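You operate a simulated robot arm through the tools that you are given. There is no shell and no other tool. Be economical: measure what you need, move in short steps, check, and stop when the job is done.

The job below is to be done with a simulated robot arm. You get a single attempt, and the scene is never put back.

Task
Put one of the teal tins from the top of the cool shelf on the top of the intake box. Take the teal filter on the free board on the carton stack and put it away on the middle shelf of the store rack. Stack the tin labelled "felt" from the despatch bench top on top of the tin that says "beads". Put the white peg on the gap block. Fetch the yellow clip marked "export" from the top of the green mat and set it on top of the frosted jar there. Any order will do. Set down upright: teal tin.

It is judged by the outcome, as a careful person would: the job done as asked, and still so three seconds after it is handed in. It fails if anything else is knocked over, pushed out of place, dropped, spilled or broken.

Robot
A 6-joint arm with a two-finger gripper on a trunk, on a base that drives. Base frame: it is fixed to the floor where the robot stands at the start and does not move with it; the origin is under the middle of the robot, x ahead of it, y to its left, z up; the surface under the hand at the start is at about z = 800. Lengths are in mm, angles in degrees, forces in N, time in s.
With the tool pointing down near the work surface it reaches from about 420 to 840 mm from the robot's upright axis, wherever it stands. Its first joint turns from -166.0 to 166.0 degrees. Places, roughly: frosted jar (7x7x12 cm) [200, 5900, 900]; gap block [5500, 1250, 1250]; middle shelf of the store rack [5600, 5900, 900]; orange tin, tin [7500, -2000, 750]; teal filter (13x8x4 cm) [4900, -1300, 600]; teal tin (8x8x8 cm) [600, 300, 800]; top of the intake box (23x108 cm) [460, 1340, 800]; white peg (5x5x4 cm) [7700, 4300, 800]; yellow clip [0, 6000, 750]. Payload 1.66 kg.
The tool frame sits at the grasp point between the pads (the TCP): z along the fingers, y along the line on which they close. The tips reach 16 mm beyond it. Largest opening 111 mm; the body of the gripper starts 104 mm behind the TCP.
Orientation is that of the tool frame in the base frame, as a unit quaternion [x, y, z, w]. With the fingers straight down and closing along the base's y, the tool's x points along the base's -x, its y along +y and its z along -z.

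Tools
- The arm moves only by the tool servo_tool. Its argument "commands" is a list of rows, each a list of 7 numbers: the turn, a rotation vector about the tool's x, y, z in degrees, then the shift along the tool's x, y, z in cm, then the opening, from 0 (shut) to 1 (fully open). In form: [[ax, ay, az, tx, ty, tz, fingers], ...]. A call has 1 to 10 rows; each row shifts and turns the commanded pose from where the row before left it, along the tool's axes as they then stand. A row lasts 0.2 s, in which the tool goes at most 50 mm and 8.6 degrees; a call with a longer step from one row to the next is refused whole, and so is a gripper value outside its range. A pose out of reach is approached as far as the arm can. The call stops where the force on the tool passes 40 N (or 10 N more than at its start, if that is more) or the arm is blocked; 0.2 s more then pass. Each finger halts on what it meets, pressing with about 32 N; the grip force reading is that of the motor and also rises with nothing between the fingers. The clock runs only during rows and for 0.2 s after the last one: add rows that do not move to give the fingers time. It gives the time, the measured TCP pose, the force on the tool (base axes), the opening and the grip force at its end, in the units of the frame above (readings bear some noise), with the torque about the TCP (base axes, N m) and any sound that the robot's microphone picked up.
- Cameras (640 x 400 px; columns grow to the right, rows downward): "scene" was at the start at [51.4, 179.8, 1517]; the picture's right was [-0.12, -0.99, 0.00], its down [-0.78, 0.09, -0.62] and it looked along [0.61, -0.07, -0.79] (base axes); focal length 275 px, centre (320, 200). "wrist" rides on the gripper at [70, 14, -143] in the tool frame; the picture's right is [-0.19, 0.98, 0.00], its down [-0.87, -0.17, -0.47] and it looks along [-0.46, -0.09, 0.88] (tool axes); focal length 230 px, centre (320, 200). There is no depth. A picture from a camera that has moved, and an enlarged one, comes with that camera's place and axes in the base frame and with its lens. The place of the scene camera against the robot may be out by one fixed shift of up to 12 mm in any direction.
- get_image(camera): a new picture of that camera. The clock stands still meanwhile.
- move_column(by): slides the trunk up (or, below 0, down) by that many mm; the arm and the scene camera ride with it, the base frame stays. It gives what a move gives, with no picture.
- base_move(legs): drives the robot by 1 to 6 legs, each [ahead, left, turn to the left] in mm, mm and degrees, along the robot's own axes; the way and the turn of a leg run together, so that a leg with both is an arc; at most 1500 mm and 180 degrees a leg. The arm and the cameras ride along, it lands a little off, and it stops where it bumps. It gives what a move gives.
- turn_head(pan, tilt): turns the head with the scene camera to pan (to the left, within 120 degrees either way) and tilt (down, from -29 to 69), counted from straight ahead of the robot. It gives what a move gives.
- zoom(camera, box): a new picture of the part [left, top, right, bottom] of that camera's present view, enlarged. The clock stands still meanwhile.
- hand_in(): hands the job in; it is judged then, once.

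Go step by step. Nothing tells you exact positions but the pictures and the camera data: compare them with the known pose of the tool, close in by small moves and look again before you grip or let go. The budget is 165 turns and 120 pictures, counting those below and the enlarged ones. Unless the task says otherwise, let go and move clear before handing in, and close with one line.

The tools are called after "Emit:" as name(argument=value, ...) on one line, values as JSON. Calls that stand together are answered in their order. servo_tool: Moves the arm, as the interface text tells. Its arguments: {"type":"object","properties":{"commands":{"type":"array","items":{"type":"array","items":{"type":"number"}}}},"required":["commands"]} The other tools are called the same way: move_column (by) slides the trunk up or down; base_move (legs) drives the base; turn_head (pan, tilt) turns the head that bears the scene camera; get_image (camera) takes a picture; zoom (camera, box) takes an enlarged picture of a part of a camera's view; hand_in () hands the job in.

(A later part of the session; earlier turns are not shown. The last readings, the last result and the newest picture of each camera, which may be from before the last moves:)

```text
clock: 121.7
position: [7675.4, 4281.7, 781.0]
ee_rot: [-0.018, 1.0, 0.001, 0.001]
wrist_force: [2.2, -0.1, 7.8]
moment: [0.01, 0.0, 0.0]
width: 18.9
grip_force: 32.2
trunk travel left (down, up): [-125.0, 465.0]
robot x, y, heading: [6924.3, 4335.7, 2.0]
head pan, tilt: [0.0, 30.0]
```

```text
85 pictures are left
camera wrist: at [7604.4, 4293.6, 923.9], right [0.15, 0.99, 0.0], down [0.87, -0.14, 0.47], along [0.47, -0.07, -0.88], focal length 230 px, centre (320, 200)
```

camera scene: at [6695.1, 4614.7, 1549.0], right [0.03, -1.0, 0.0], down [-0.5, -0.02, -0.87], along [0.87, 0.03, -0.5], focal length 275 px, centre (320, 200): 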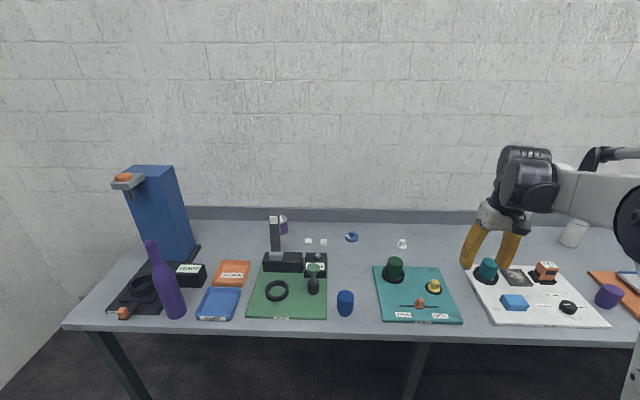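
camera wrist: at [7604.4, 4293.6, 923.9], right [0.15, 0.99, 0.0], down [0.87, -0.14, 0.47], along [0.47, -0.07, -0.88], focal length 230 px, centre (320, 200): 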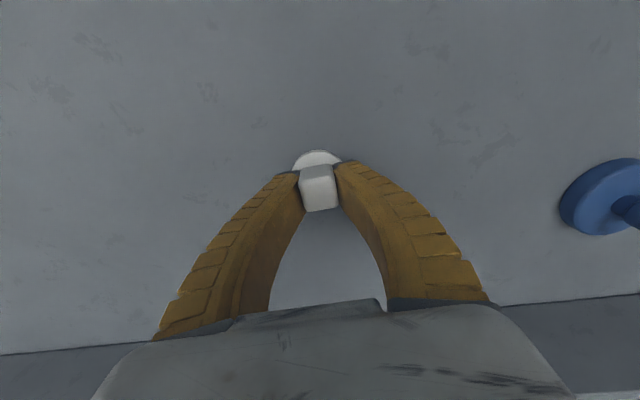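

Gripped. Lift, back off and look towards −y for the gap block.

Emit:
servo_tool(commands=[[0, 0, 0, 0, 0, -4, 0], [0, 0, 0, 0, 0, -5, 0], [0, 0, 0, 0, 0, -5, 0], [0, 0, 0, 2, 0, -5, 0], [0, 0, 0, 4, 0, -5, 0], [0, 0, 0, 5, 0, -5, 0], [0, 0, 0, 5, 0, -3, 0]])

Emit:
base_move(legs=[[-500, 0, 0]])

Emit:
turn_head(pan=-95, tilt=12)

Emit:
get_image(camera="scene")

```text
refused: row 4 steps farther than a row can; nothing moved
```

```text
clock: 123.2
position: [7546.6, 4278.7, 782.3]
ee_rot: [-0.017, 1.0, -0.001, 0.018]
wrist_force: [8.1, -0.4, 0.0]
moment: [-0.06, -0.06, -0.13]
width: 17.3
grip_force: 31.8
trunk travel left (down, up): [-125.0, 465.0]
robot x, y, heading: [6785.5, 4327.0, 2.0]
head pan, tilt: [0.0, 30.0]
stopped in leg 1: the force on the tool passed its limit at 154 N (the readings are from after the stop); the commanded pose is now the measured one
```

```text
clock: 124.9
position: [7546.4, 4279.6, 782.8]
ee_rot: [-0.016, 1.0, 0.0, 0.017]
wrist_force: [16.0, 0.9, 0.9]
moment: [-0.02, -0.11, -0.26]
width: 17.1
grip_force: 31.7
trunk travel left (down, up): [-125.0, 465.0]
robot x, y, heading: [6788.0, 4330.4, 2.3]
head pan, tilt: [-95.0, 12.0]
```

```text
84 pictures are left
camera scene: at [6753.9, 4424.6, 1578.1], right [-1.0, 0.05, 0.0], down [0.01, 0.21, -0.98], along [-0.05, -0.98, -0.21], focal length 275 px, centre (320, 200)
```

scene: 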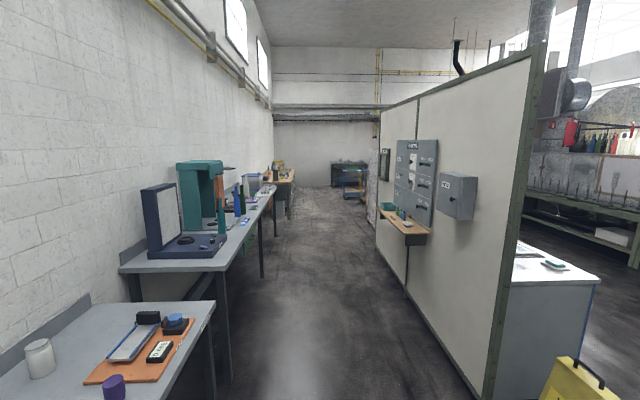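

The lift was refused (step too long) and the base dragged the tool back 130 mm until it met something. I need to see what it touches before moving.

Emit:
get_image(camera="wrist")

Emit:
turn_head(pan=-8, tilt=40)

Emit:
get_image(camera="scene")

```text
83 pictures are left
camera wrist: at [7471.3, 4289.4, 922.4], right [0.16, 0.99, 0.01], down [0.85, -0.14, 0.5], along [0.49, -0.07, -0.87], focal length 230 px, centre (320, 200)
```

wrist: 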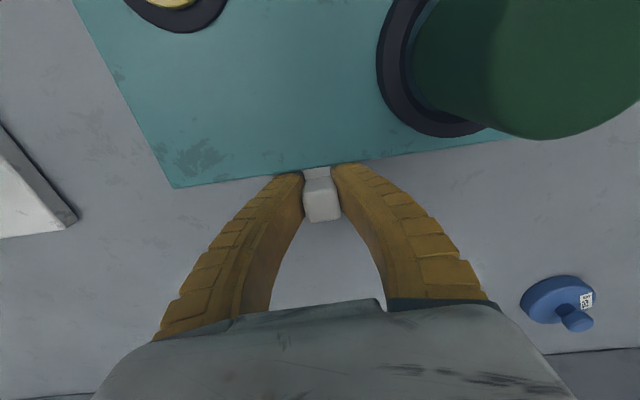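

```text
clock: 126.5
position: [7547.4, 4279.4, 782.5]
ee_rot: [-0.017, 1.0, 0.0, 0.016]
wrist_force: [15.9, 1.7, 1.3]
moment: [0.02, -0.09, -0.31]
width: 16.6
grip_force: 31.9
trunk travel left (down, up): [-125.0, 465.0]
robot x, y, heading: [6785.9, 4328.2, 2.3]
head pan, tilt: [-8.0, 40.0]
```

```text
82 pictures are left
camera scene: at [6843.2, 4508.9, 1533.6], right [-0.1, -0.99, 0.0], down [-0.64, 0.07, -0.77], along [0.76, -0.08, -0.64], focal length 275 px, centre (320, 200)
```

scene: 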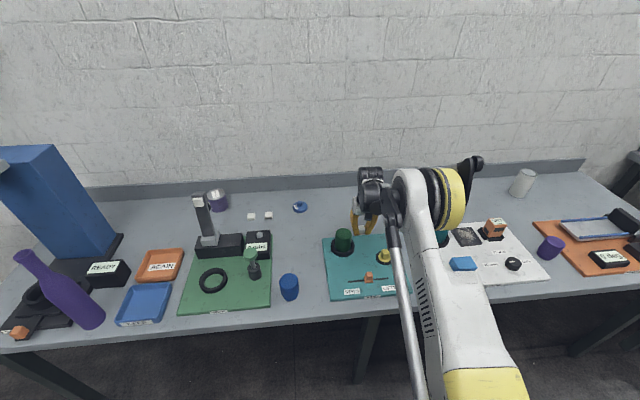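

The peg's flange caught the edge of the teal mat; the mat's corner computes to the same place as before, so nothing was displaced. Relieve the pressure, then lift a bit and look.

Emit:
servo_tool(commands=[[0, 0, 0, -1.5, 0, 0, 0], [0, 0, 0, 0, 0, -3, 0], [0, 0, 0, 0, 0, -4, 0], [0, 0, 0, 0, 0, -4, 0]])

Emit:
get_image(camera="wrist")

Emit:
zoom(camera="scene", box=[310, 160, 430, 300])

```text
clock: 127.5
position: [7556.5, 4279.2, 892.2]
ee_rot: [-0.017, 1.0, 0.001, 0.016]
wrist_force: [0.4, -0.3, 0.1]
moment: [0.01, 0.02, 0.0]
width: 16.9
grip_force: 32.2
trunk travel left (down, up): [-125.0, 465.0]
robot x, y, heading: [6789.9, 4328.8, 2.0]
head pan, tilt: [-8.0, 40.0]
```

```text
81 pictures are left
camera wrist: at [7481.0, 4289.5, 1032.7], right [0.16, 0.99, 0.01], down [0.85, -0.14, 0.5], along [0.49, -0.07, -0.87], focal length 230 px, centre (320, 200)
```

wrist: 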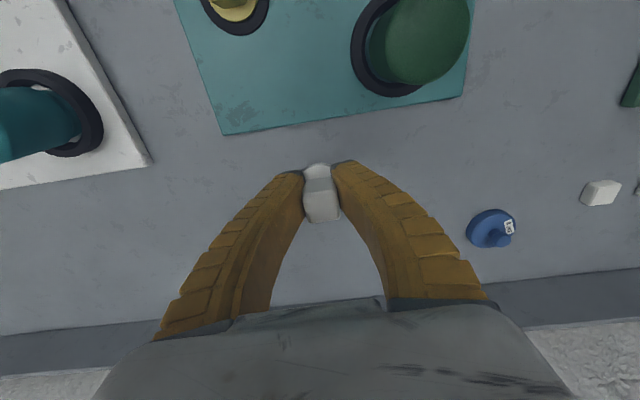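

```text
2.86 times, centred on (370, 230) of scene
camera zoom: at [6841.7, 4508.8, 1533.6], right [-0.1, -0.99, 0.0], down [-0.64, 0.07, -0.77], along [0.76, -0.08, -0.64], focal length 786 px, centre (177, 114)
```

zoom: 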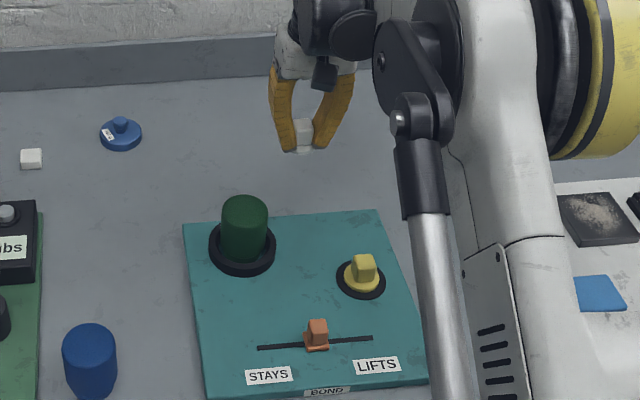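

Emit:
zoom(camera="wrist", box=[270, 140, 370, 240])

Emit:
zoom(camera="scene", box=[342, 180, 390, 220])

```text
4.00 times, centred on (320, 190) of wrist
camera zoom: at [7481.0, 4289.5, 1032.7], right [0.16, 0.99, 0.01], down [0.85, -0.14, 0.5], along [0.49, -0.07, -0.87], focal length 920 px, centre (320, 240)
```

zoom: 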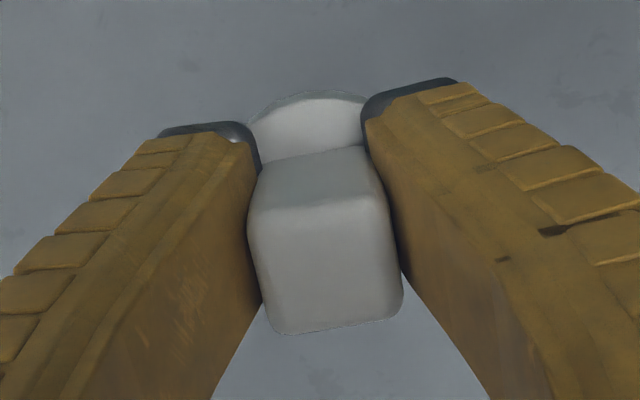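

```text
10.00 times, centred on (366, 200) of scene
camera zoom: at [6841.7, 4508.8, 1533.6], right [-0.1, -0.99, 0.0], down [-0.64, 0.07, -0.77], along [0.76, -0.08, -0.64], focal length 2751 px, centre (-140, 200)
```

zoom: 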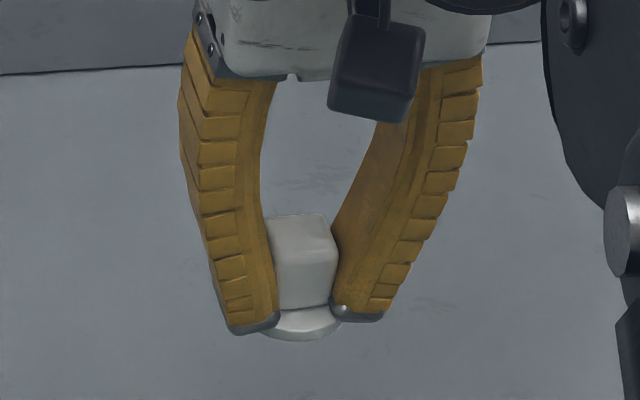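

The peg got tilted about 7° in the grip. I'll straighten the tool, drive forward 80, set the peg down on the free bench spot, and regrip it.

Emit:
base_move(legs=[[90, 0, 0]])

Emit:
servo_tool(commands=[[0, 1.8, 0, 0, 0, 3, 0], [0, 0, 0, 0, 0, 4, 0], [0, 0, 0, 0, 0, 2, 0]])

```text
clock: 128.7
position: [7647.5, 4282.4, 892.3]
ee_rot: [-0.017, 1.0, 0.0, 0.016]
wrist_force: [1.0, 0.1, -0.1]
moment: [0.02, 0.05, -0.01]
width: 16.7
grip_force: 31.6
trunk travel left (down, up): [-125.0, 465.0]
robot x, y, heading: [6880.6, 4329.1, 2.2]
head pan, tilt: [-8.0, 40.0]
```

```text
clock: 129.4
position: [7647.8, 4280.9, 803.3]
ee_rot: [-0.016, 1.0, 0.0, 0.0]
wrist_force: [0.1, -0.3, -0.1]
moment: [-0.02, 0.02, -0.01]
width: 16.7
grip_force: 32.3
trunk travel left (down, up): [-125.0, 465.0]
robot x, y, heading: [6876.7, 4336.3, 2.1]
head pan, tilt: [-8.0, 40.0]
```

Emit:
servo_tool(commands=[[0, 0, 0, 0, 0, 1, 0], [0, 0, 0, 0, 0, 0.6, 0], [0, 0, 0, 0, 0, 0.4, 0], [0, 0, 0, 0, 0, 0.3, 0]])

```text
clock: 130.4
position: [7648.3, 4283.2, 781.2]
ee_rot: [-0.016, 1.0, 0.0, 0.002]
wrist_force: [3.9, 1.3, 14.5]
moment: [0.02, 0.07, 0.0]
width: 16.5
grip_force: 32.6
trunk travel left (down, up): [-125.0, 465.0]
robot x, y, heading: [6880.9, 4333.6, 2.0]
head pan, tilt: [-8.0, 40.0]
```

Touching the bench at nearly the original height. Open, let it settle, and look.

Emit:
servo_tool(commands=[[0, 0, 0, 0, 0, -0.1, 0.3], [0, 0, 0, 0, 0, 0, 0.5], [0, 0, 0, 0, 0, 0, 0.5], [0, 0, 0, 0, 0, -4, 0.5], [0, 0, 0, 0, 0, -4, 0.5]])

Emit:
get_image(camera="wrist")

```text
clock: 131.7
position: [7647.5, 4283.5, 860.6]
ee_rot: [-0.017, 1.0, -0.001, 0.001]
wrist_force: [-0.4, 0.5, -0.2]
moment: [0.02, -0.02, -0.01]
width: 57.6
grip_force: 1.4
trunk travel left (down, up): [-125.0, 465.0]
robot x, y, heading: [6882.1, 4331.3, 2.0]
head pan, tilt: [-8.0, 40.0]
```

```text
77 pictures are left
camera wrist: at [7575.9, 4294.0, 1003.2], right [0.16, 0.99, 0.0], down [0.87, -0.14, 0.47], along [0.47, -0.07, -0.88], focal length 230 px, centre (320, 200)
```

wrist: 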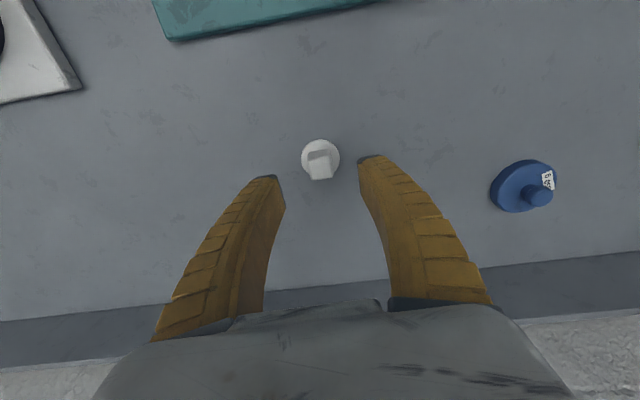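

Upright again. Regrip, slightly forward (knob at x≈7654).

Emit:
servo_tool(commands=[[0, 0, 0, -0.6, 0, 4, 0.5], [0, 0, 0, 0, 0, 3.7, 0.5], [0, 0, 0, 0, 0, 0, 0.2], [0, 0, 0, 0, 0, 0, 0], [0, 0, 0, 0, 0, 0, 0]])

```text
clock: 132.8
position: [7653.8, 4283.0, 783.8]
ee_rot: [-0.016, 1.0, -0.001, 0.0]
wrist_force: [1.7, -0.3, 7.0]
moment: [-0.01, -0.02, -0.01]
width: 18.8
grip_force: 32.4
trunk travel left (down, up): [-125.0, 465.0]
robot x, y, heading: [6875.1, 4332.9, 2.0]
head pan, tilt: [-8.0, 40.0]
```

Emit:
servo_tool(commands=[[0, 0, 0, 0, 0, -4, 0], [0, 0, 0, 0, 0, -4.5, 0], [0, 0, 0, 0, 0, -4.5, 0], [0, 0, 0, 2, 0, -4.5, 0], [0, 0, 0, 4, 0, -2.9, 0], [0, 0, 0, 4, 0, -2.9, 0], [0, 0, 0, 4, 0, -2.9, 0], [0, 0, 0, 4, 0, -2.9, 0]])

Emit:
get_image(camera="wrist")

```text
clock: 134.7
position: [7472.0, 4279.2, 1074.0]
ee_rot: [-0.017, 1.0, 0.0, 0.001]
wrist_force: [-0.1, 0.2, 0.0]
moment: [-0.03, 0.01, 0.01]
width: 16.5
grip_force: 32.2
trunk travel left (down, up): [-125.0, 465.0]
robot x, y, heading: [6877.1, 4332.1, 2.3]
head pan, tilt: [-8.0, 40.0]
```

```text
76 pictures are left
camera wrist: at [7400.1, 4288.5, 1217.1], right [0.16, 0.99, 0.0], down [0.87, -0.14, 0.47], along [0.47, -0.07, -0.88], focal length 230 px, centre (320, 200)
```

wrist: 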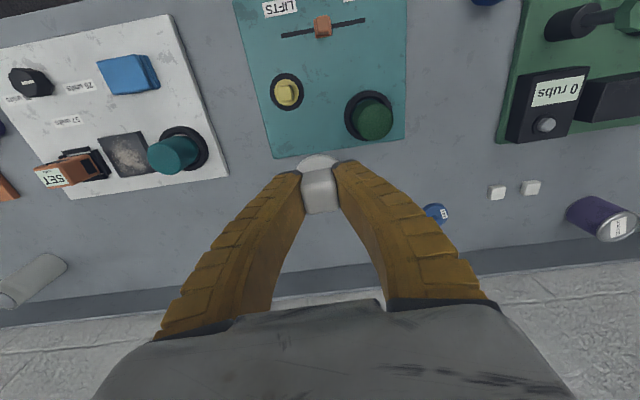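

Peg held. Back off, turn to face −y and drive down the aisle towards the partition panel.

Emit:
base_move(legs=[[-430, 0, 0], [0, 0, -92], [1500, 0, 0], [600, 0, 0]])

Emit:
turn_head(pan=45, tilt=15)

Emit:
turn_head(pan=-35, tilt=15)

Emit:
get_image(camera="scene")

```text
clock: 151.2
position: [6405.6, 1626.2, 1075.5]
ee_rot: [0.701, 0.713, -0.001, 0.001]
wrist_force: [-0.3, 0.1, -0.7]
moment: [0.0, -0.02, 0.02]
width: 16.2
grip_force: 32.7
trunk travel left (down, up): [-125.0, 465.0]
robot x, y, heading: [6470.7, 2222.8, -88.6]
head pan, tilt: [-8.0, 40.0]
```

```text
clock: 152.4
position: [6405.2, 1628.0, 1074.2]
ee_rot: [0.702, 0.713, 0.0, 0.0]
wrist_force: [0.5, -0.3, 0.4]
moment: [-0.03, -0.02, 0.01]
width: 16.4
grip_force: 32.2
trunk travel left (down, up): [-125.0, 465.0]
robot x, y, heading: [6470.5, 2221.0, -88.9]
head pan, tilt: [45.0, 15.0]
```

```text
clock: 153.9
position: [6405.3, 1627.7, 1073.9]
ee_rot: [0.701, 0.713, 0.0, 0.001]
wrist_force: [-0.2, 0.3, -0.6]
moment: [-0.01, -0.03, 0.0]
width: 16.3
grip_force: 31.8
trunk travel left (down, up): [-125.0, 465.0]
robot x, y, heading: [6472.9, 2218.8, -89.0]
head pan, tilt: [-35.0, 15.0]
```

```text
75 pictures are left
camera scene: at [6605.5, 2165.9, 1573.2], right [-0.83, 0.56, 0.0], down [0.14, 0.21, -0.97], along [-0.54, -0.8, -0.26], focal length 275 px, centre (320, 200)
```

scene: 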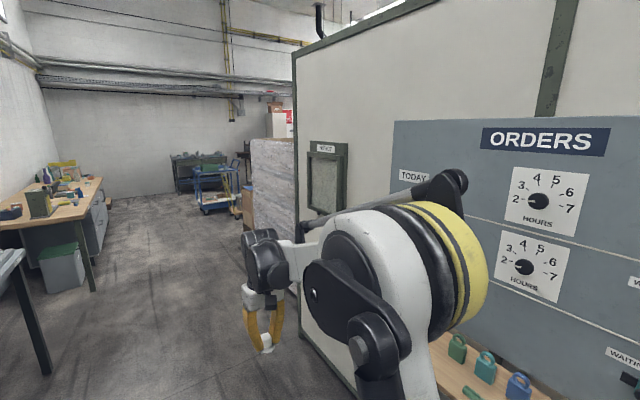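

Emit:
turn_head(pan=-75, tilt=20)

Emit:
get_image(camera="scene")

```text
clock: 155.0
position: [6406.4, 1627.7, 1074.3]
ee_rot: [0.702, 0.712, 0.0, 0.0]
wrist_force: [-0.7, -0.2, 0.2]
moment: [0.0, 0.06, 0.0]
width: 16.2
grip_force: 32.3
trunk travel left (down, up): [-125.0, 465.0]
robot x, y, heading: [6473.1, 2222.5, -88.9]
head pan, tilt: [-75.0, 20.0]
```

```text
74 pictures are left
camera scene: at [6568.2, 2217.6, 1565.0], right [-0.28, 0.96, 0.0], down [0.33, 0.09, -0.94], along [-0.9, -0.26, -0.34], focal length 275 px, centre (320, 200)
```

scene: 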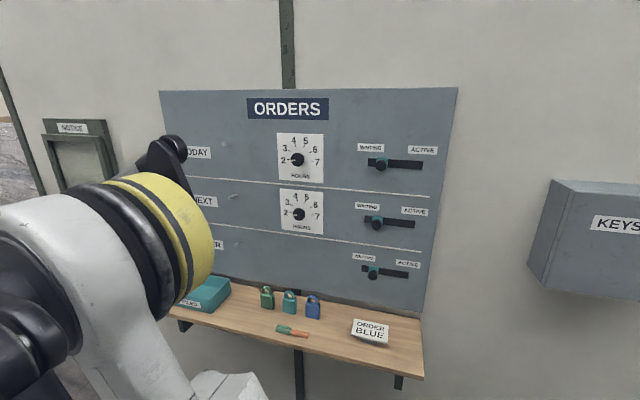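

Emit:
zoom(camera="scene", box=[0, 80, 250, 240])

Emit:
turn_head(pan=-15, tilt=10)

Emit:
get_image(camera="scene")

```text
2.50 times, centred on (125, 160) of scene
camera zoom: at [6568.2, 2217.6, 1565.0], right [-0.28, 0.96, 0.0], down [0.33, 0.09, -0.94], along [-0.9, -0.26, -0.34], focal length 688 px, centre (808, 300)
```

zoom: 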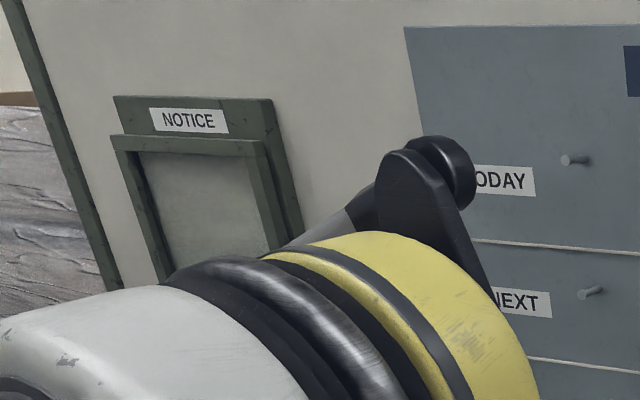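

```text
clock: 156.3
position: [6404.9, 1627.6, 1074.7]
ee_rot: [0.702, 0.713, 0.0, 0.001]
wrist_force: [-0.3, 0.2, -0.4]
moment: [0.03, 0.02, -0.01]
width: 16.7
grip_force: 31.7
trunk travel left (down, up): [-125.0, 465.0]
robot x, y, heading: [6471.3, 2220.7, -89.1]
head pan, tilt: [-15.0, 10.0]
```

```text
72 pictures are left
camera scene: at [6635.2, 2153.2, 1581.3], right [-0.97, 0.24, 0.0], down [0.04, 0.17, -0.98], along [-0.24, -0.96, -0.17], focal length 275 px, centre (320, 200)
```

scene: 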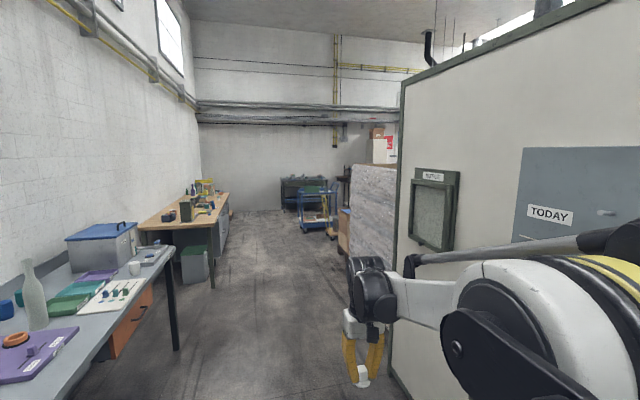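

The block isn't on this side; it must be on the other face of the partition. I'll drive back up the aisle and look round the end.

Emit:
base_move(legs=[[-1500, 0, 0], [-900, 0, 0], [0, 0, -90]])

Emit:
turn_head(pan=25, tilt=18)

Emit:
get_image(camera="scene")

```text
clock: 171.9
position: [5837.0, 4696.2, 1074.0]
ee_rot: [1.0, 0.006, -0.002, 0.001]
wrist_force: [0.7, -0.3, -0.4]
moment: [-0.01, 0.0, -0.01]
width: 16.4
grip_force: 32.5
trunk travel left (down, up): [-125.0, 465.0]
robot x, y, heading: [6429.4, 4630.0, -179.2]
head pan, tilt: [-15.0, 10.0]
```

```text
clock: 173.0
position: [5835.7, 4695.0, 1073.9]
ee_rot: [1.0, 0.004, -0.001, 0.0]
wrist_force: [0.0, 0.2, -0.2]
moment: [0.0, 0.0, 0.0]
width: 16.2
grip_force: 32.2
trunk travel left (down, up): [-125.0, 465.0]
robot x, y, heading: [6430.9, 4627.9, -179.4]
head pan, tilt: [25.0, 18.0]
```

```text
71 pictures are left
camera scene: at [6365.4, 4395.2, 1568.3], right [-0.43, 0.9, 0.0], down [0.28, 0.13, -0.95], along [-0.86, -0.41, -0.31], focal length 275 px, centre (320, 200)
```

scene: 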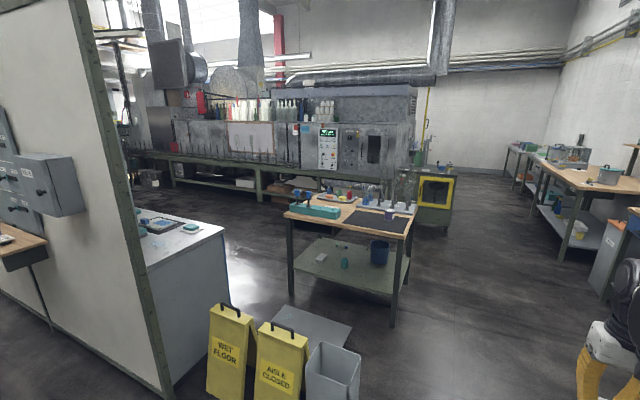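

The gap block must be west of the partition. The route is along y≈4900 westward, then south through the lane at x≈3650.

Emit:
base_move(legs=[[0, -300, 0], [1500, 0, 0], [1280, 0, 0], [0, 0, 90]])

Emit:
turn_head(pan=20, tilt=18)

Emit:
get_image(camera="scene")

```text
clock: 191.9
position: [3576.5, 4322.3, 1074.4]
ee_rot: [0.706, 0.709, -0.001, 0.001]
wrist_force: [0.5, 0.0, -0.8]
moment: [-0.03, 0.0, 0.01]
width: 16.3
grip_force: 31.9
trunk travel left (down, up): [-125.0, 465.0]
robot x, y, heading: [3648.3, 4914.9, -89.7]
head pan, tilt: [25.0, 18.0]
```

```text
clock: 192.6
position: [3576.8, 4322.3, 1074.7]
ee_rot: [0.705, 0.709, -0.001, 0.001]
wrist_force: [-0.1, -0.1, -0.6]
moment: [0.01, 0.01, 0.0]
width: 16.4
grip_force: 32.0
trunk travel left (down, up): [-125.0, 465.0]
robot x, y, heading: [3649.6, 4914.4, -89.6]
head pan, tilt: [20.0, 18.0]
```

```text
70 pictures are left
camera scene: at [3867.8, 4848.2, 1568.3], right [-0.94, -0.35, 0.0], down [-0.11, 0.29, -0.95], along [0.33, -0.89, -0.31], focal length 275 px, centre (320, 200)
```

scene: 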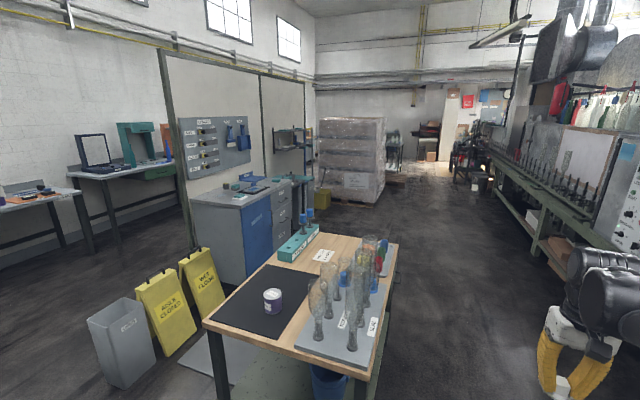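

I see a shelf unit on the partition near y≈1300. Drive south to y≈1300 and turn to face it.

Emit:
base_move(legs=[[0, -80, 0], [1500, 0, 0], [1500, 0, 0], [600, 0, 0], [0, 0, 90], [500, 0, 0]])

Emit:
turn_head(pan=0, tilt=12)

Emit:
get_image(camera="scene")

```text
clock: 216.9
position: [4716.0, 1248.8, 1074.3]
ee_rot: [0.002, 1.0, -0.001, 0.001]
wrist_force: [1.1, 0.6, -0.2]
moment: [0.02, 0.04, 0.0]
width: 16.2
grip_force: 32.4
trunk travel left (down, up): [-125.0, 465.0]
robot x, y, heading: [4121.0, 1325.3, -0.2]
head pan, tilt: [20.0, 18.0]
```

```text
clock: 217.7
position: [4714.9, 1248.8, 1074.9]
ee_rot: [0.002, 1.0, 0.0, 0.002]
wrist_force: [0.3, 0.0, -0.5]
moment: [-0.06, 0.02, -0.01]
width: 16.2
grip_force: 32.6
trunk travel left (down, up): [-125.0, 465.0]
robot x, y, heading: [4122.0, 1326.9, -0.2]
head pan, tilt: [0.0, 12.0]
```

```text
69 pictures are left
camera scene: at [4192.2, 1514.2, 1578.0], right [0.0, -1.0, 0.0], down [-0.21, 0.0, -0.98], along [0.98, 0.0, -0.21], focal length 275 px, centre (320, 200)
```

scene: 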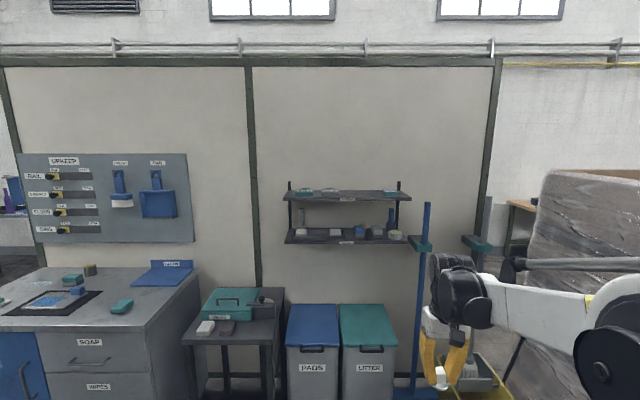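

Emit:
zoom(camera="scene", box=[270, 170, 430, 270])

```text
4.00 times, centred on (350, 220) of scene
camera zoom: at [4192.2, 1514.2, 1578.0], right [0.0, -1.0, 0.0], down [-0.21, 0.0, -0.98], along [0.98, 0.0, -0.21], focal length 1100 px, centre (200, 120)
```

zoom: 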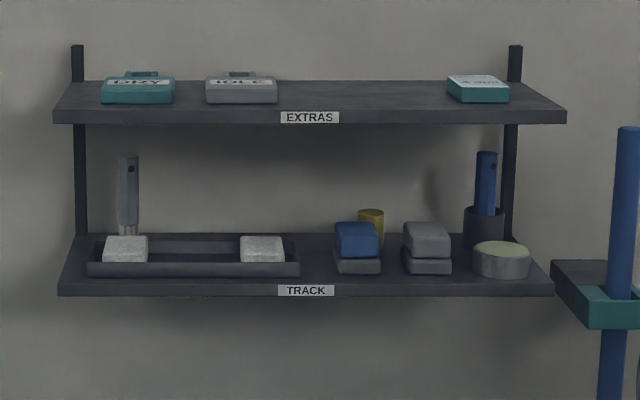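

There are two shelves, EXTRAS and TRACK. I'll get closer to identify the gap block.

Emit:
base_move(legs=[[300, 100, 0]])

Emit:
turn_head(pan=-8, tilt=20)

Emit:
zoom(camera="scene", box=[250, 130, 450, 255])

```text
clock: 219.9
position: [5015.7, 1344.9, 1074.2]
ee_rot: [0.004, 1.0, 0.0, 0.0]
wrist_force: [0.3, -0.4, 0.7]
moment: [-0.02, 0.0, 0.01]
width: 16.5
grip_force: 31.7
trunk travel left (down, up): [-125.0, 465.0]
robot x, y, heading: [4424.2, 1421.3, -0.2]
head pan, tilt: [0.0, 12.0]
```

```text
clock: 220.6
position: [5016.6, 1346.1, 1073.8]
ee_rot: [0.004, 1.0, -0.001, 0.001]
wrist_force: [0.4, 0.2, -0.2]
moment: [0.01, 0.02, -0.03]
width: 16.4
grip_force: 31.9
trunk travel left (down, up): [-125.0, 465.0]
robot x, y, heading: [4427.4, 1428.1, 0.1]
head pan, tilt: [-8.0, 20.0]
```

```text
3.20 times, centred on (350, 192) of scene
camera zoom: at [4493.7, 1600.3, 1565.0], right [-0.14, -0.99, 0.0], down [-0.34, 0.05, -0.94], along [0.93, -0.13, -0.34], focal length 880 px, centre (224, 224)
```

zoom: 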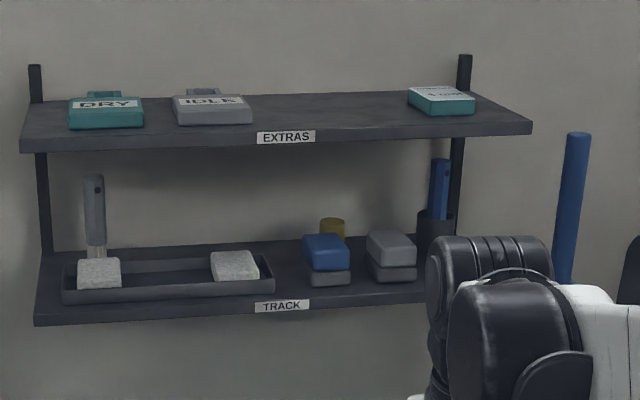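

Emit:
zoom(camera="scene", box=[370, 150, 406, 172])

Emit:
zoom(camera="scene", box=[255, 190, 395, 235])

```text
16.00 times, centred on (388, 161) of scene
camera zoom: at [4493.7, 1600.3, 1565.0], right [-0.14, -0.99, 0.0], down [-0.34, 0.05, -0.94], along [0.93, -0.13, -0.34], focal length 4401 px, centre (-768, 824)
```

zoom: 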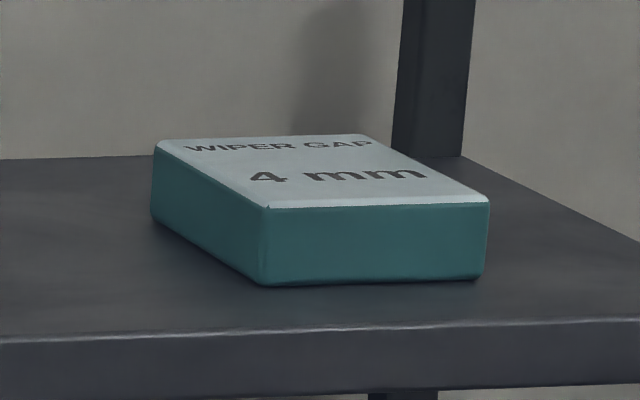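

```text
4.57 times, centred on (325, 212) of scene
camera zoom: at [4493.7, 1600.3, 1565.0], right [-0.14, -0.99, 0.0], down [-0.34, 0.05, -0.94], along [0.93, -0.13, -0.34], focal length 1258 px, centre (297, 143)
```

zoom: 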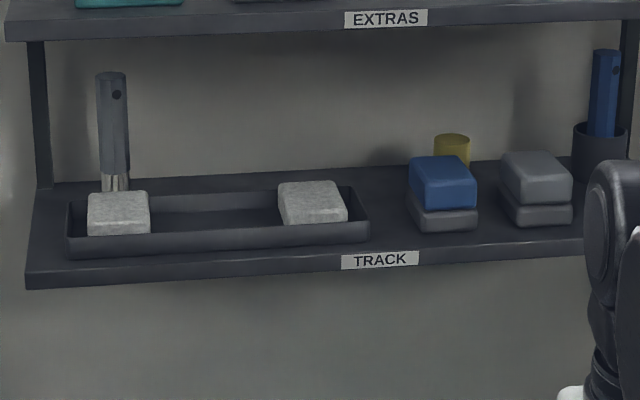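

The "WIPER GAP 4 mm" block on the EXTRAS shelf is the gap block (top z≈1330). Raise the trunk first, before driving closer.

Emit:
move_column(by=370)

Emit:
turn_head(pan=-8, tilt=50)

Emit:
get_image(camera="scene")

```text
clock: 224.1
position: [5016.6, 1345.8, 1444.1]
ee_rot: [0.003, 1.0, 0.0, 0.001]
wrist_force: [0.1, -0.4, 0.1]
moment: [0.01, -0.02, -0.01]
width: 16.3
grip_force: 32.0
trunk travel left (down, up): [-495.0, 95.0]
robot x, y, heading: [4427.3, 1428.1, -0.1]
head pan, tilt: [-8.0, 20.0]
```

```text
clock: 225.1
position: [5015.7, 1345.6, 1444.8]
ee_rot: [0.003, 1.0, -0.001, 0.001]
wrist_force: [0.0, -0.3, 0.1]
moment: [-0.01, 0.01, -0.04]
width: 16.3
grip_force: 32.2
trunk travel left (down, up): [-495.0, 95.0]
robot x, y, heading: [4425.2, 1423.7, -0.1]
head pan, tilt: [-8.0, 50.0]
```

```text
64 pictures are left
camera scene: at [4477.7, 1602.5, 1889.5], right [-0.14, -0.99, 0.0], down [-0.76, 0.11, -0.64], along [0.64, -0.09, -0.77], focal length 275 px, centre (320, 200)
```

scene: 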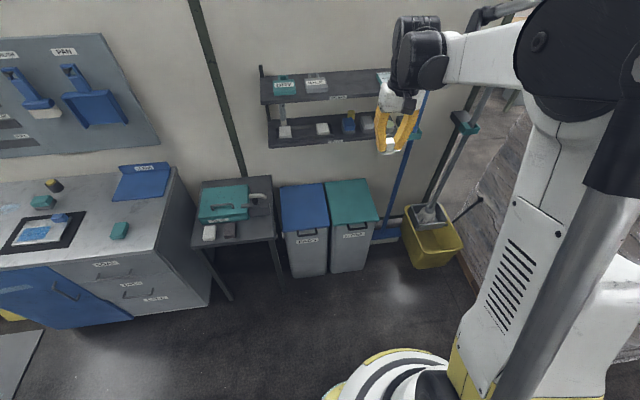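

Floor is clear. Drive in with the hand above the shelf.

Emit:
base_move(legs=[[0, -190, 0], [380, 0, 0]])

Emit:
get_image(camera="wrist")

Emit:
turn_head(pan=-20, tilt=38)

Emit:
get_image(camera="scene")

```text
clock: 228.7
position: [5397.5, 1150.1, 1444.2]
ee_rot: [0.005, 1.0, 0.0, 0.001]
wrist_force: [0.1, -0.1, -0.9]
moment: [-0.03, 0.01, -0.03]
width: 16.4
grip_force: 32.1
trunk travel left (down, up): [-495.0, 95.0]
robot x, y, heading: [4806.7, 1229.7, -0.5]
head pan, tilt: [-8.0, 50.0]
```

```text
63 pictures are left
camera wrist: at [5327.6, 1164.4, 1586.4], right [0.2, 0.98, 0.0], down [0.86, -0.18, 0.47], along [0.46, -0.1, -0.88], focal length 230 px, centre (320, 200)
```

wrist: 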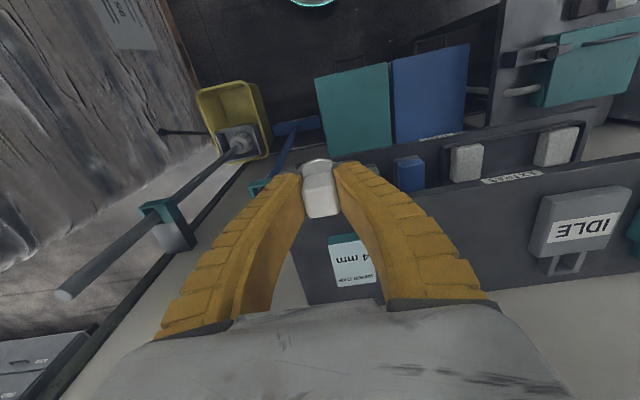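

```text
clock: 229.4
position: [5398.2, 1150.7, 1445.2]
ee_rot: [0.005, 1.0, -0.001, 0.001]
wrist_force: [-0.2, -1.1, -0.4]
moment: [-0.02, 0.0, -0.01]
width: 16.5
grip_force: 32.2
trunk travel left (down, up): [-495.0, 95.0]
robot x, y, heading: [4805.1, 1230.6, -0.5]
head pan, tilt: [-20.0, 38.0]
```

```text
62 pictures are left
camera scene: at [4864.6, 1391.2, 1906.5], right [-0.35, -0.94, 0.0], down [-0.58, 0.22, -0.79], along [0.74, -0.28, -0.62], focal length 275 px, centre (320, 200)
```

scene: 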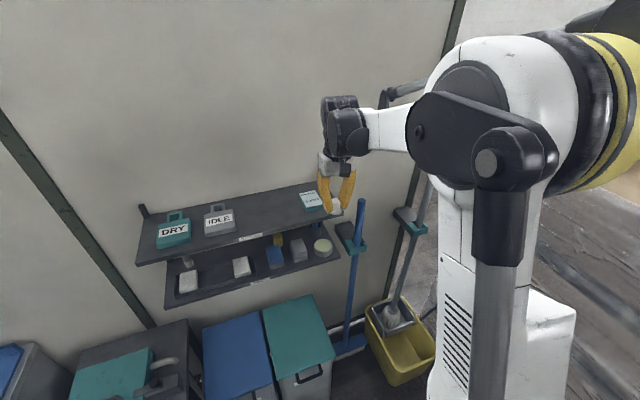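

Block centre is about (5567,1160). Move the hand forward and refine its place with another wrist view.

Emit:
servo_tool(commands=[[0, 0, 0, -4, 0.2, 0, 0], [0, 0, 0, -4, 0.2, 0, 0], [0, 0, 0, -4, 0.2, 0, 0]])

Emit:
get_image(camera="wrist")

Emit:
zoom(camera="scene", box=[270, 130, 430, 230])

```text
clock: 230.2
position: [5520.7, 1156.8, 1443.6]
ee_rot: [0.005, 1.0, 0.0, 0.0]
wrist_force: [0.6, 0.2, -0.1]
moment: [-0.02, 0.06, 0.01]
width: 16.3
grip_force: 32.3
trunk travel left (down, up): [-495.0, 95.0]
robot x, y, heading: [4803.1, 1232.9, -0.6]
head pan, tilt: [-20.0, 38.0]
```

```text
61 pictures are left
camera wrist: at [5450.6, 1169.6, 1585.4], right [0.2, 0.98, 0.0], down [0.86, -0.18, 0.47], along [0.46, -0.1, -0.88], focal length 230 px, centre (320, 200)
```

wrist: 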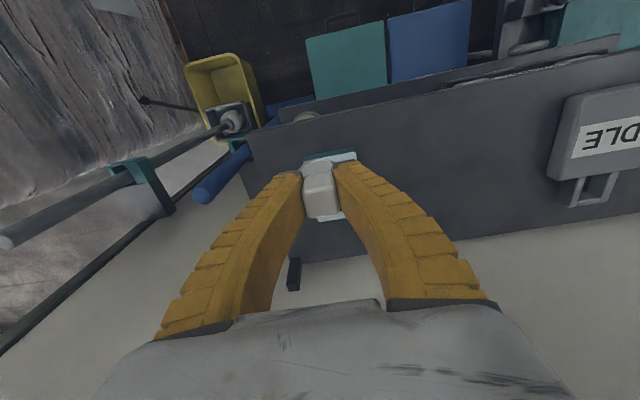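

```text
4.00 times, centred on (350, 180) of scene
camera zoom: at [4868.4, 1391.0, 1906.4], right [-0.35, -0.94, 0.0], down [-0.58, 0.22, -0.79], along [0.74, -0.28, -0.62], focal length 1100 px, centre (200, 280)
```

zoom: 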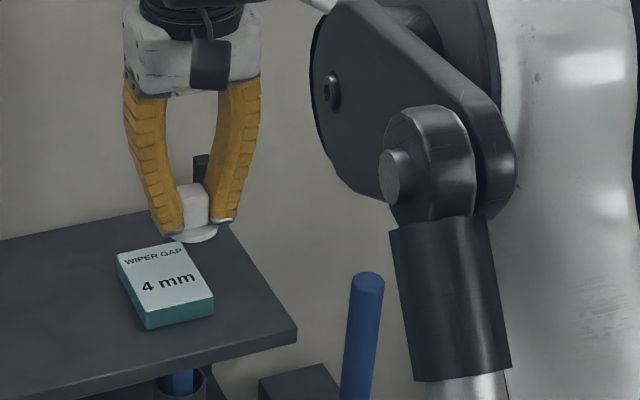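

Block top centre is (5570,1157,1330). Move over it and come down to about 15 mm above.

Emit:
servo_tool(commands=[[0, 0, 0, -4.8, 0.1, 0, 0], [0, 0, 0, 0, 0, 3.5, 0], [0, 0, 0, 0, 0, 2.8, 0]])

Emit:
zoom(camera="scene", box=[280, 150, 360, 220])

Emit:
get_image(camera="wrist")

```text
clock: 231.0
position: [5567.6, 1155.6, 1381.3]
ee_rot: [0.006, 1.0, -0.001, 0.0]
wrist_force: [0.7, 0.6, -0.4]
moment: [-0.02, 0.09, 0.02]
width: 16.2
grip_force: 31.5
trunk travel left (down, up): [-495.0, 95.0]
robot x, y, heading: [4806.2, 1232.1, -0.5]
head pan, tilt: [-20.0, 38.0]
```

```text
5.71 times, centred on (320, 185) of scene
camera zoom: at [4867.3, 1390.9, 1906.5], right [-0.35, -0.94, 0.0], down [-0.58, 0.22, -0.79], along [0.74, -0.28, -0.62], focal length 1572 px, centre (320, 286)
```

zoom: 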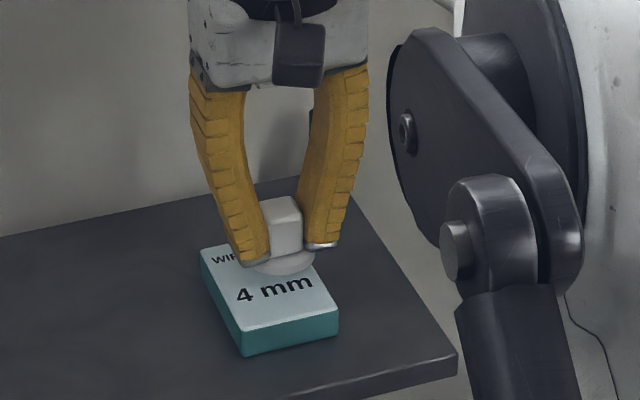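

```text
58 pictures are left
camera wrist: at [5497.0, 1169.4, 1523.1], right [0.2, 0.98, 0.0], down [0.86, -0.18, 0.47], along [0.46, -0.1, -0.88], focal length 230 px, centre (320, 200)
```

wrist: 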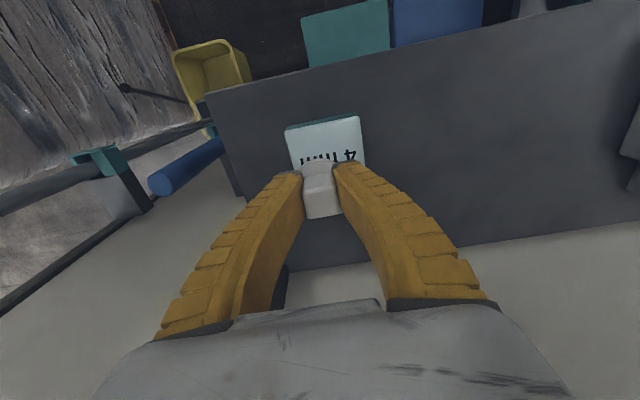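

The peg is centred over the block. Creeping down to contact.

Emit:
servo_tool(commands=[[0, 0, 0, -0.4, 0, 0.6, 0], [0, 0, 0, 0, 0, 0.4, 0], [0, 0, 0, 0, 0, 0.3, 0]])

```text
clock: 231.8
position: [5568.9, 1155.4, 1369.0]
ee_rot: [0.005, 1.0, 0.0, 0.001]
wrist_force: [0.6, -0.4, -0.6]
moment: [-0.01, 0.01, -0.04]
width: 16.5
grip_force: 31.9
trunk travel left (down, up): [-495.0, 95.0]
robot x, y, heading: [4803.7, 1233.0, -0.5]
head pan, tilt: [-20.0, 38.0]
```

Emit:
servo_tool(commands=[[0, 0, 0, 0, 0, 0.3, 0], [0, 0, 0, 0, 0, 0.2, 0]])

Emit:
zoom(camera="scene", box=[295, 170, 343, 200])

```text
clock: 232.4
position: [5569.4, 1154.9, 1364.6]
ee_rot: [0.005, 1.0, -0.001, 0.001]
wrist_force: [3.2, -0.7, 10.7]
moment: [-0.01, -0.03, 0.01]
width: 20.6
grip_force: 32.0
trunk travel left (down, up): [-495.0, 95.0]
robot x, y, heading: [4804.7, 1228.7, -0.4]
head pan, tilt: [-20.0, 38.0]
```

```text
13.33 times, centred on (319, 185) of scene
camera zoom: at [4863.9, 1391.1, 1906.7], right [-0.35, -0.94, 0.0], down [-0.58, 0.22, -0.79], along [0.74, -0.28, -0.62], focal length 3668 px, centre (333, 400)
```

zoom: 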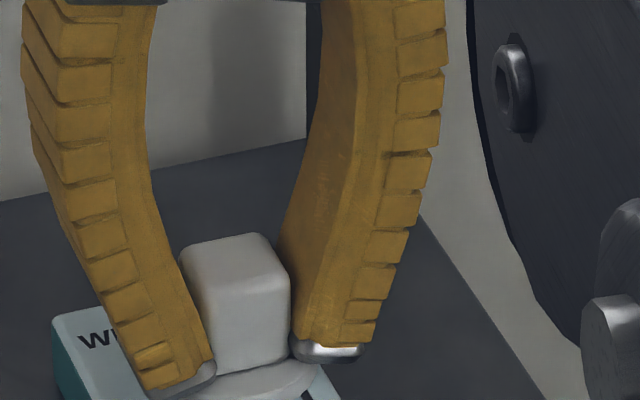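

Contact. Release gently and lift away.

Emit:
servo_tool(commands=[[0, 0, 0, 0, 0, -0.05, 0.25], [0, 0, 0, 0, 0, 0, 0.45], [0, 0, 0, 0, 0, 0, 0.45], [0, 0, 0, 0, 0, -4, 0.45], [0, 0, 0, 0, 0, -4, 0.45], [0, 0, 0, 4, 0, 0, 0.45], [0, 0, 0, 4, 0, 0, 0.45]])

Emit:
zoom(camera="scene", box=[270, 140, 430, 240])

```text
clock: 234.0
position: [5487.8, 1156.8, 1445.3]
ee_rot: [0.005, 1.0, -0.001, 0.001]
wrist_force: [-0.5, -0.2, -0.5]
moment: [-0.01, -0.02, 0.01]
width: 52.4
grip_force: 0.9
trunk travel left (down, up): [-495.0, 95.0]
robot x, y, heading: [4803.6, 1233.3, -0.5]
head pan, tilt: [-20.0, 38.0]
```

```text
4.00 times, centred on (350, 190) of scene
camera zoom: at [4863.0, 1391.2, 1906.7], right [-0.35, -0.94, 0.0], down [-0.58, 0.22, -0.79], along [0.74, -0.28, -0.61], focal length 1100 px, centre (200, 240)
```

zoom: 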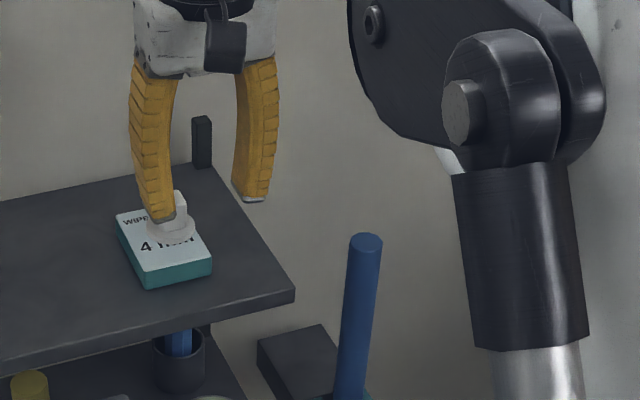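

The peg stands on the gap block. Next: back off, lower the trunk and look south for the carton stack.

Emit:
base_move(legs=[[-700, 0, 0], [0, 0, -90]])

Emit:
move_column(by=-370)

Emit:
turn_head(pan=20, tilt=18)

Emit:
get_image(camera="scene")

```text
clock: 241.7
position: [4038.5, 553.0, 1444.2]
ee_rot: [0.706, 0.708, -0.001, 0.0]
wrist_force: [-0.7, -0.5, 0.3]
moment: [0.03, 0.02, -0.02]
width: 52.2
grip_force: 1.4
trunk travel left (down, up): [-495.0, 95.0]
robot x, y, heading: [4106.5, 1234.5, -90.0]
head pan, tilt: [-20.0, 38.0]
```

```text
clock: 245.2
position: [4040.3, 551.5, 1074.8]
ee_rot: [0.706, 0.708, -0.001, 0.0]
wrist_force: [-0.2, 0.7, -0.3]
moment: [0.01, -0.01, 0.02]
width: 52.1
grip_force: 1.6
trunk travel left (down, up): [-125.0, 465.0]
robot x, y, heading: [4106.3, 1234.4, -89.8]
head pan, tilt: [-20.0, 38.0]
```

```text
clock: 246.3
position: [4039.5, 551.2, 1074.6]
ee_rot: [0.706, 0.708, 0.0, 0.001]
wrist_force: [0.1, 0.2, 0.4]
moment: [0.0, 0.02, 0.0]
width: 52.0
grip_force: 1.4
trunk travel left (down, up): [-125.0, 465.0]
robot x, y, heading: [4102.9, 1236.8, -90.0]
head pan, tilt: [20.0, 18.0]
```

```text
55 pictures are left
camera scene: at [4324.8, 1168.5, 1568.2], right [-0.94, -0.35, 0.0], down [-0.11, 0.29, -0.95], along [0.33, -0.89, -0.31], focal length 275 px, centre (320, 200)
```

scene: 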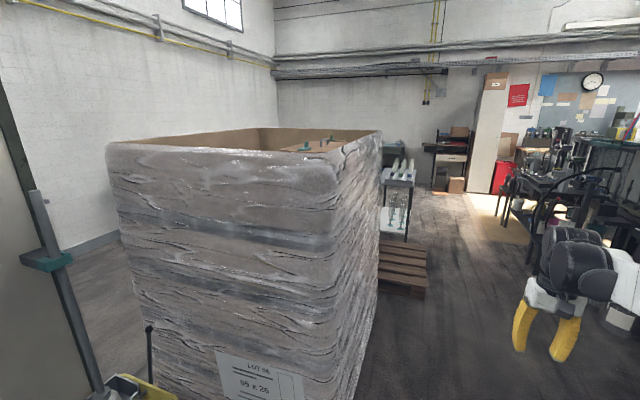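

Emit:
base_move(legs=[[0, -350, 0], [1200, 0, 0]])

Emit:
turn_head(pan=35, tilt=20)

Emit:
get_image(camera="scene")

```text
clock: 254.3
position: [3704.1, -653.2, 1074.9]
ee_rot: [0.704, 0.71, 0.0, 0.001]
wrist_force: [-0.5, 0.1, 0.2]
moment: [0.04, -0.01, 0.0]
width: 52.1
grip_force: 1.3
trunk travel left (down, up): [-125.0, 465.0]
robot x, y, heading: [3767.0, 32.1, -89.3]
head pan, tilt: [20.0, 18.0]
```

```text
clock: 255.0
position: [3703.6, -653.5, 1073.8]
ee_rot: [0.704, 0.71, -0.001, 0.0]
wrist_force: [-0.1, -0.1, -0.1]
moment: [-0.01, 0.02, 0.03]
width: 52.1
grip_force: 1.3
trunk travel left (down, up): [-125.0, 465.0]
robot x, y, heading: [3767.1, 31.4, -89.4]
head pan, tilt: [35.0, 20.0]
```

```text
54 pictures are left
camera scene: at [4007.1, -23.6, 1565.0], right [-0.81, -0.58, 0.0], down [-0.2, 0.28, -0.94], along [0.55, -0.76, -0.34], focal length 275 px, centre (320, 200)
```

scene: 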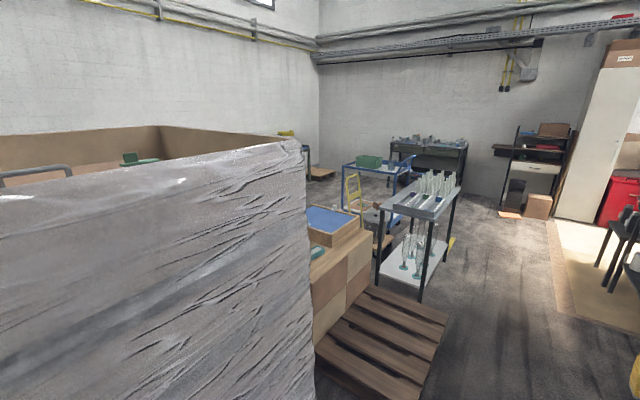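

The carton stack is behind the wrapped pallet, on a wooden pallet. Go a bit further south to see how to reach it.

Emit:
base_move(legs=[[0, -100, 0], [1300, 0, 0]])

Emit:
turn_head(pan=88, tilt=25)

Emit:
get_image(camera="scene")

```text
clock: 262.3
position: [3600.8, -1950.2, 1074.3]
ee_rot: [0.709, 0.705, -0.002, 0.0]
wrist_force: [0.2, -0.4, 0.0]
moment: [0.06, 0.01, 0.02]
width: 52.0
grip_force: 1.3
trunk travel left (down, up): [-125.0, 465.0]
robot x, y, heading: [3672.5, -1266.4, -89.8]
head pan, tilt: [35.0, 20.0]
```

```text
clock: 263.5
position: [3601.0, -1950.6, 1075.6]
ee_rot: [0.709, 0.706, -0.002, 0.0]
wrist_force: [0.5, 0.4, -0.4]
moment: [0.01, -0.01, 0.06]
width: 52.1
grip_force: 0.9
trunk travel left (down, up): [-125.0, 465.0]
robot x, y, heading: [3675.4, -1265.3, -89.9]
head pan, tilt: [88.0, 25.0]
```

```text
53 pictures are left
camera scene: at [3951.3, -1251.0, 1556.9], right [-0.04, -1.0, 0.0], down [-0.42, 0.02, -0.91], along [0.91, -0.03, -0.42], focal length 275 px, centre (320, 200)
```

scene: 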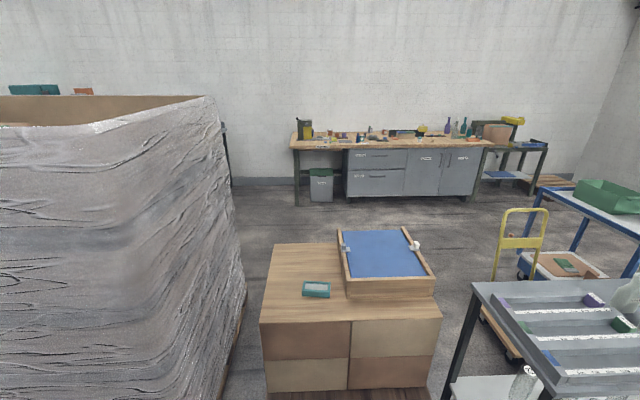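

The filter is on the free part of the board at about (4970,-1267); only the east side is reachable. I'll take the known route north, east and down the far aisle, doing the tins first.

Emit:
base_move(legs=[[0, -80, 0], [-1500, 0, 0], [-1500, 0, 0], [-1500, 0, 0], [-1500, 0, 0], [-170, 0, 0]])

```text
clock: 293.8
position: [3531.3, 4226.3, 1073.9]
ee_rot: [0.709, 0.705, -0.001, 0.0]
wrist_force: [0.3, -0.6, -1.4]
moment: [-0.02, 0.0, -0.04]
width: 52.1
grip_force: 1.5
trunk travel left (down, up): [-125.0, 465.0]
robot x, y, heading: [3602.3, 4912.4, -90.3]
head pan, tilt: [88.0, 25.0]
```

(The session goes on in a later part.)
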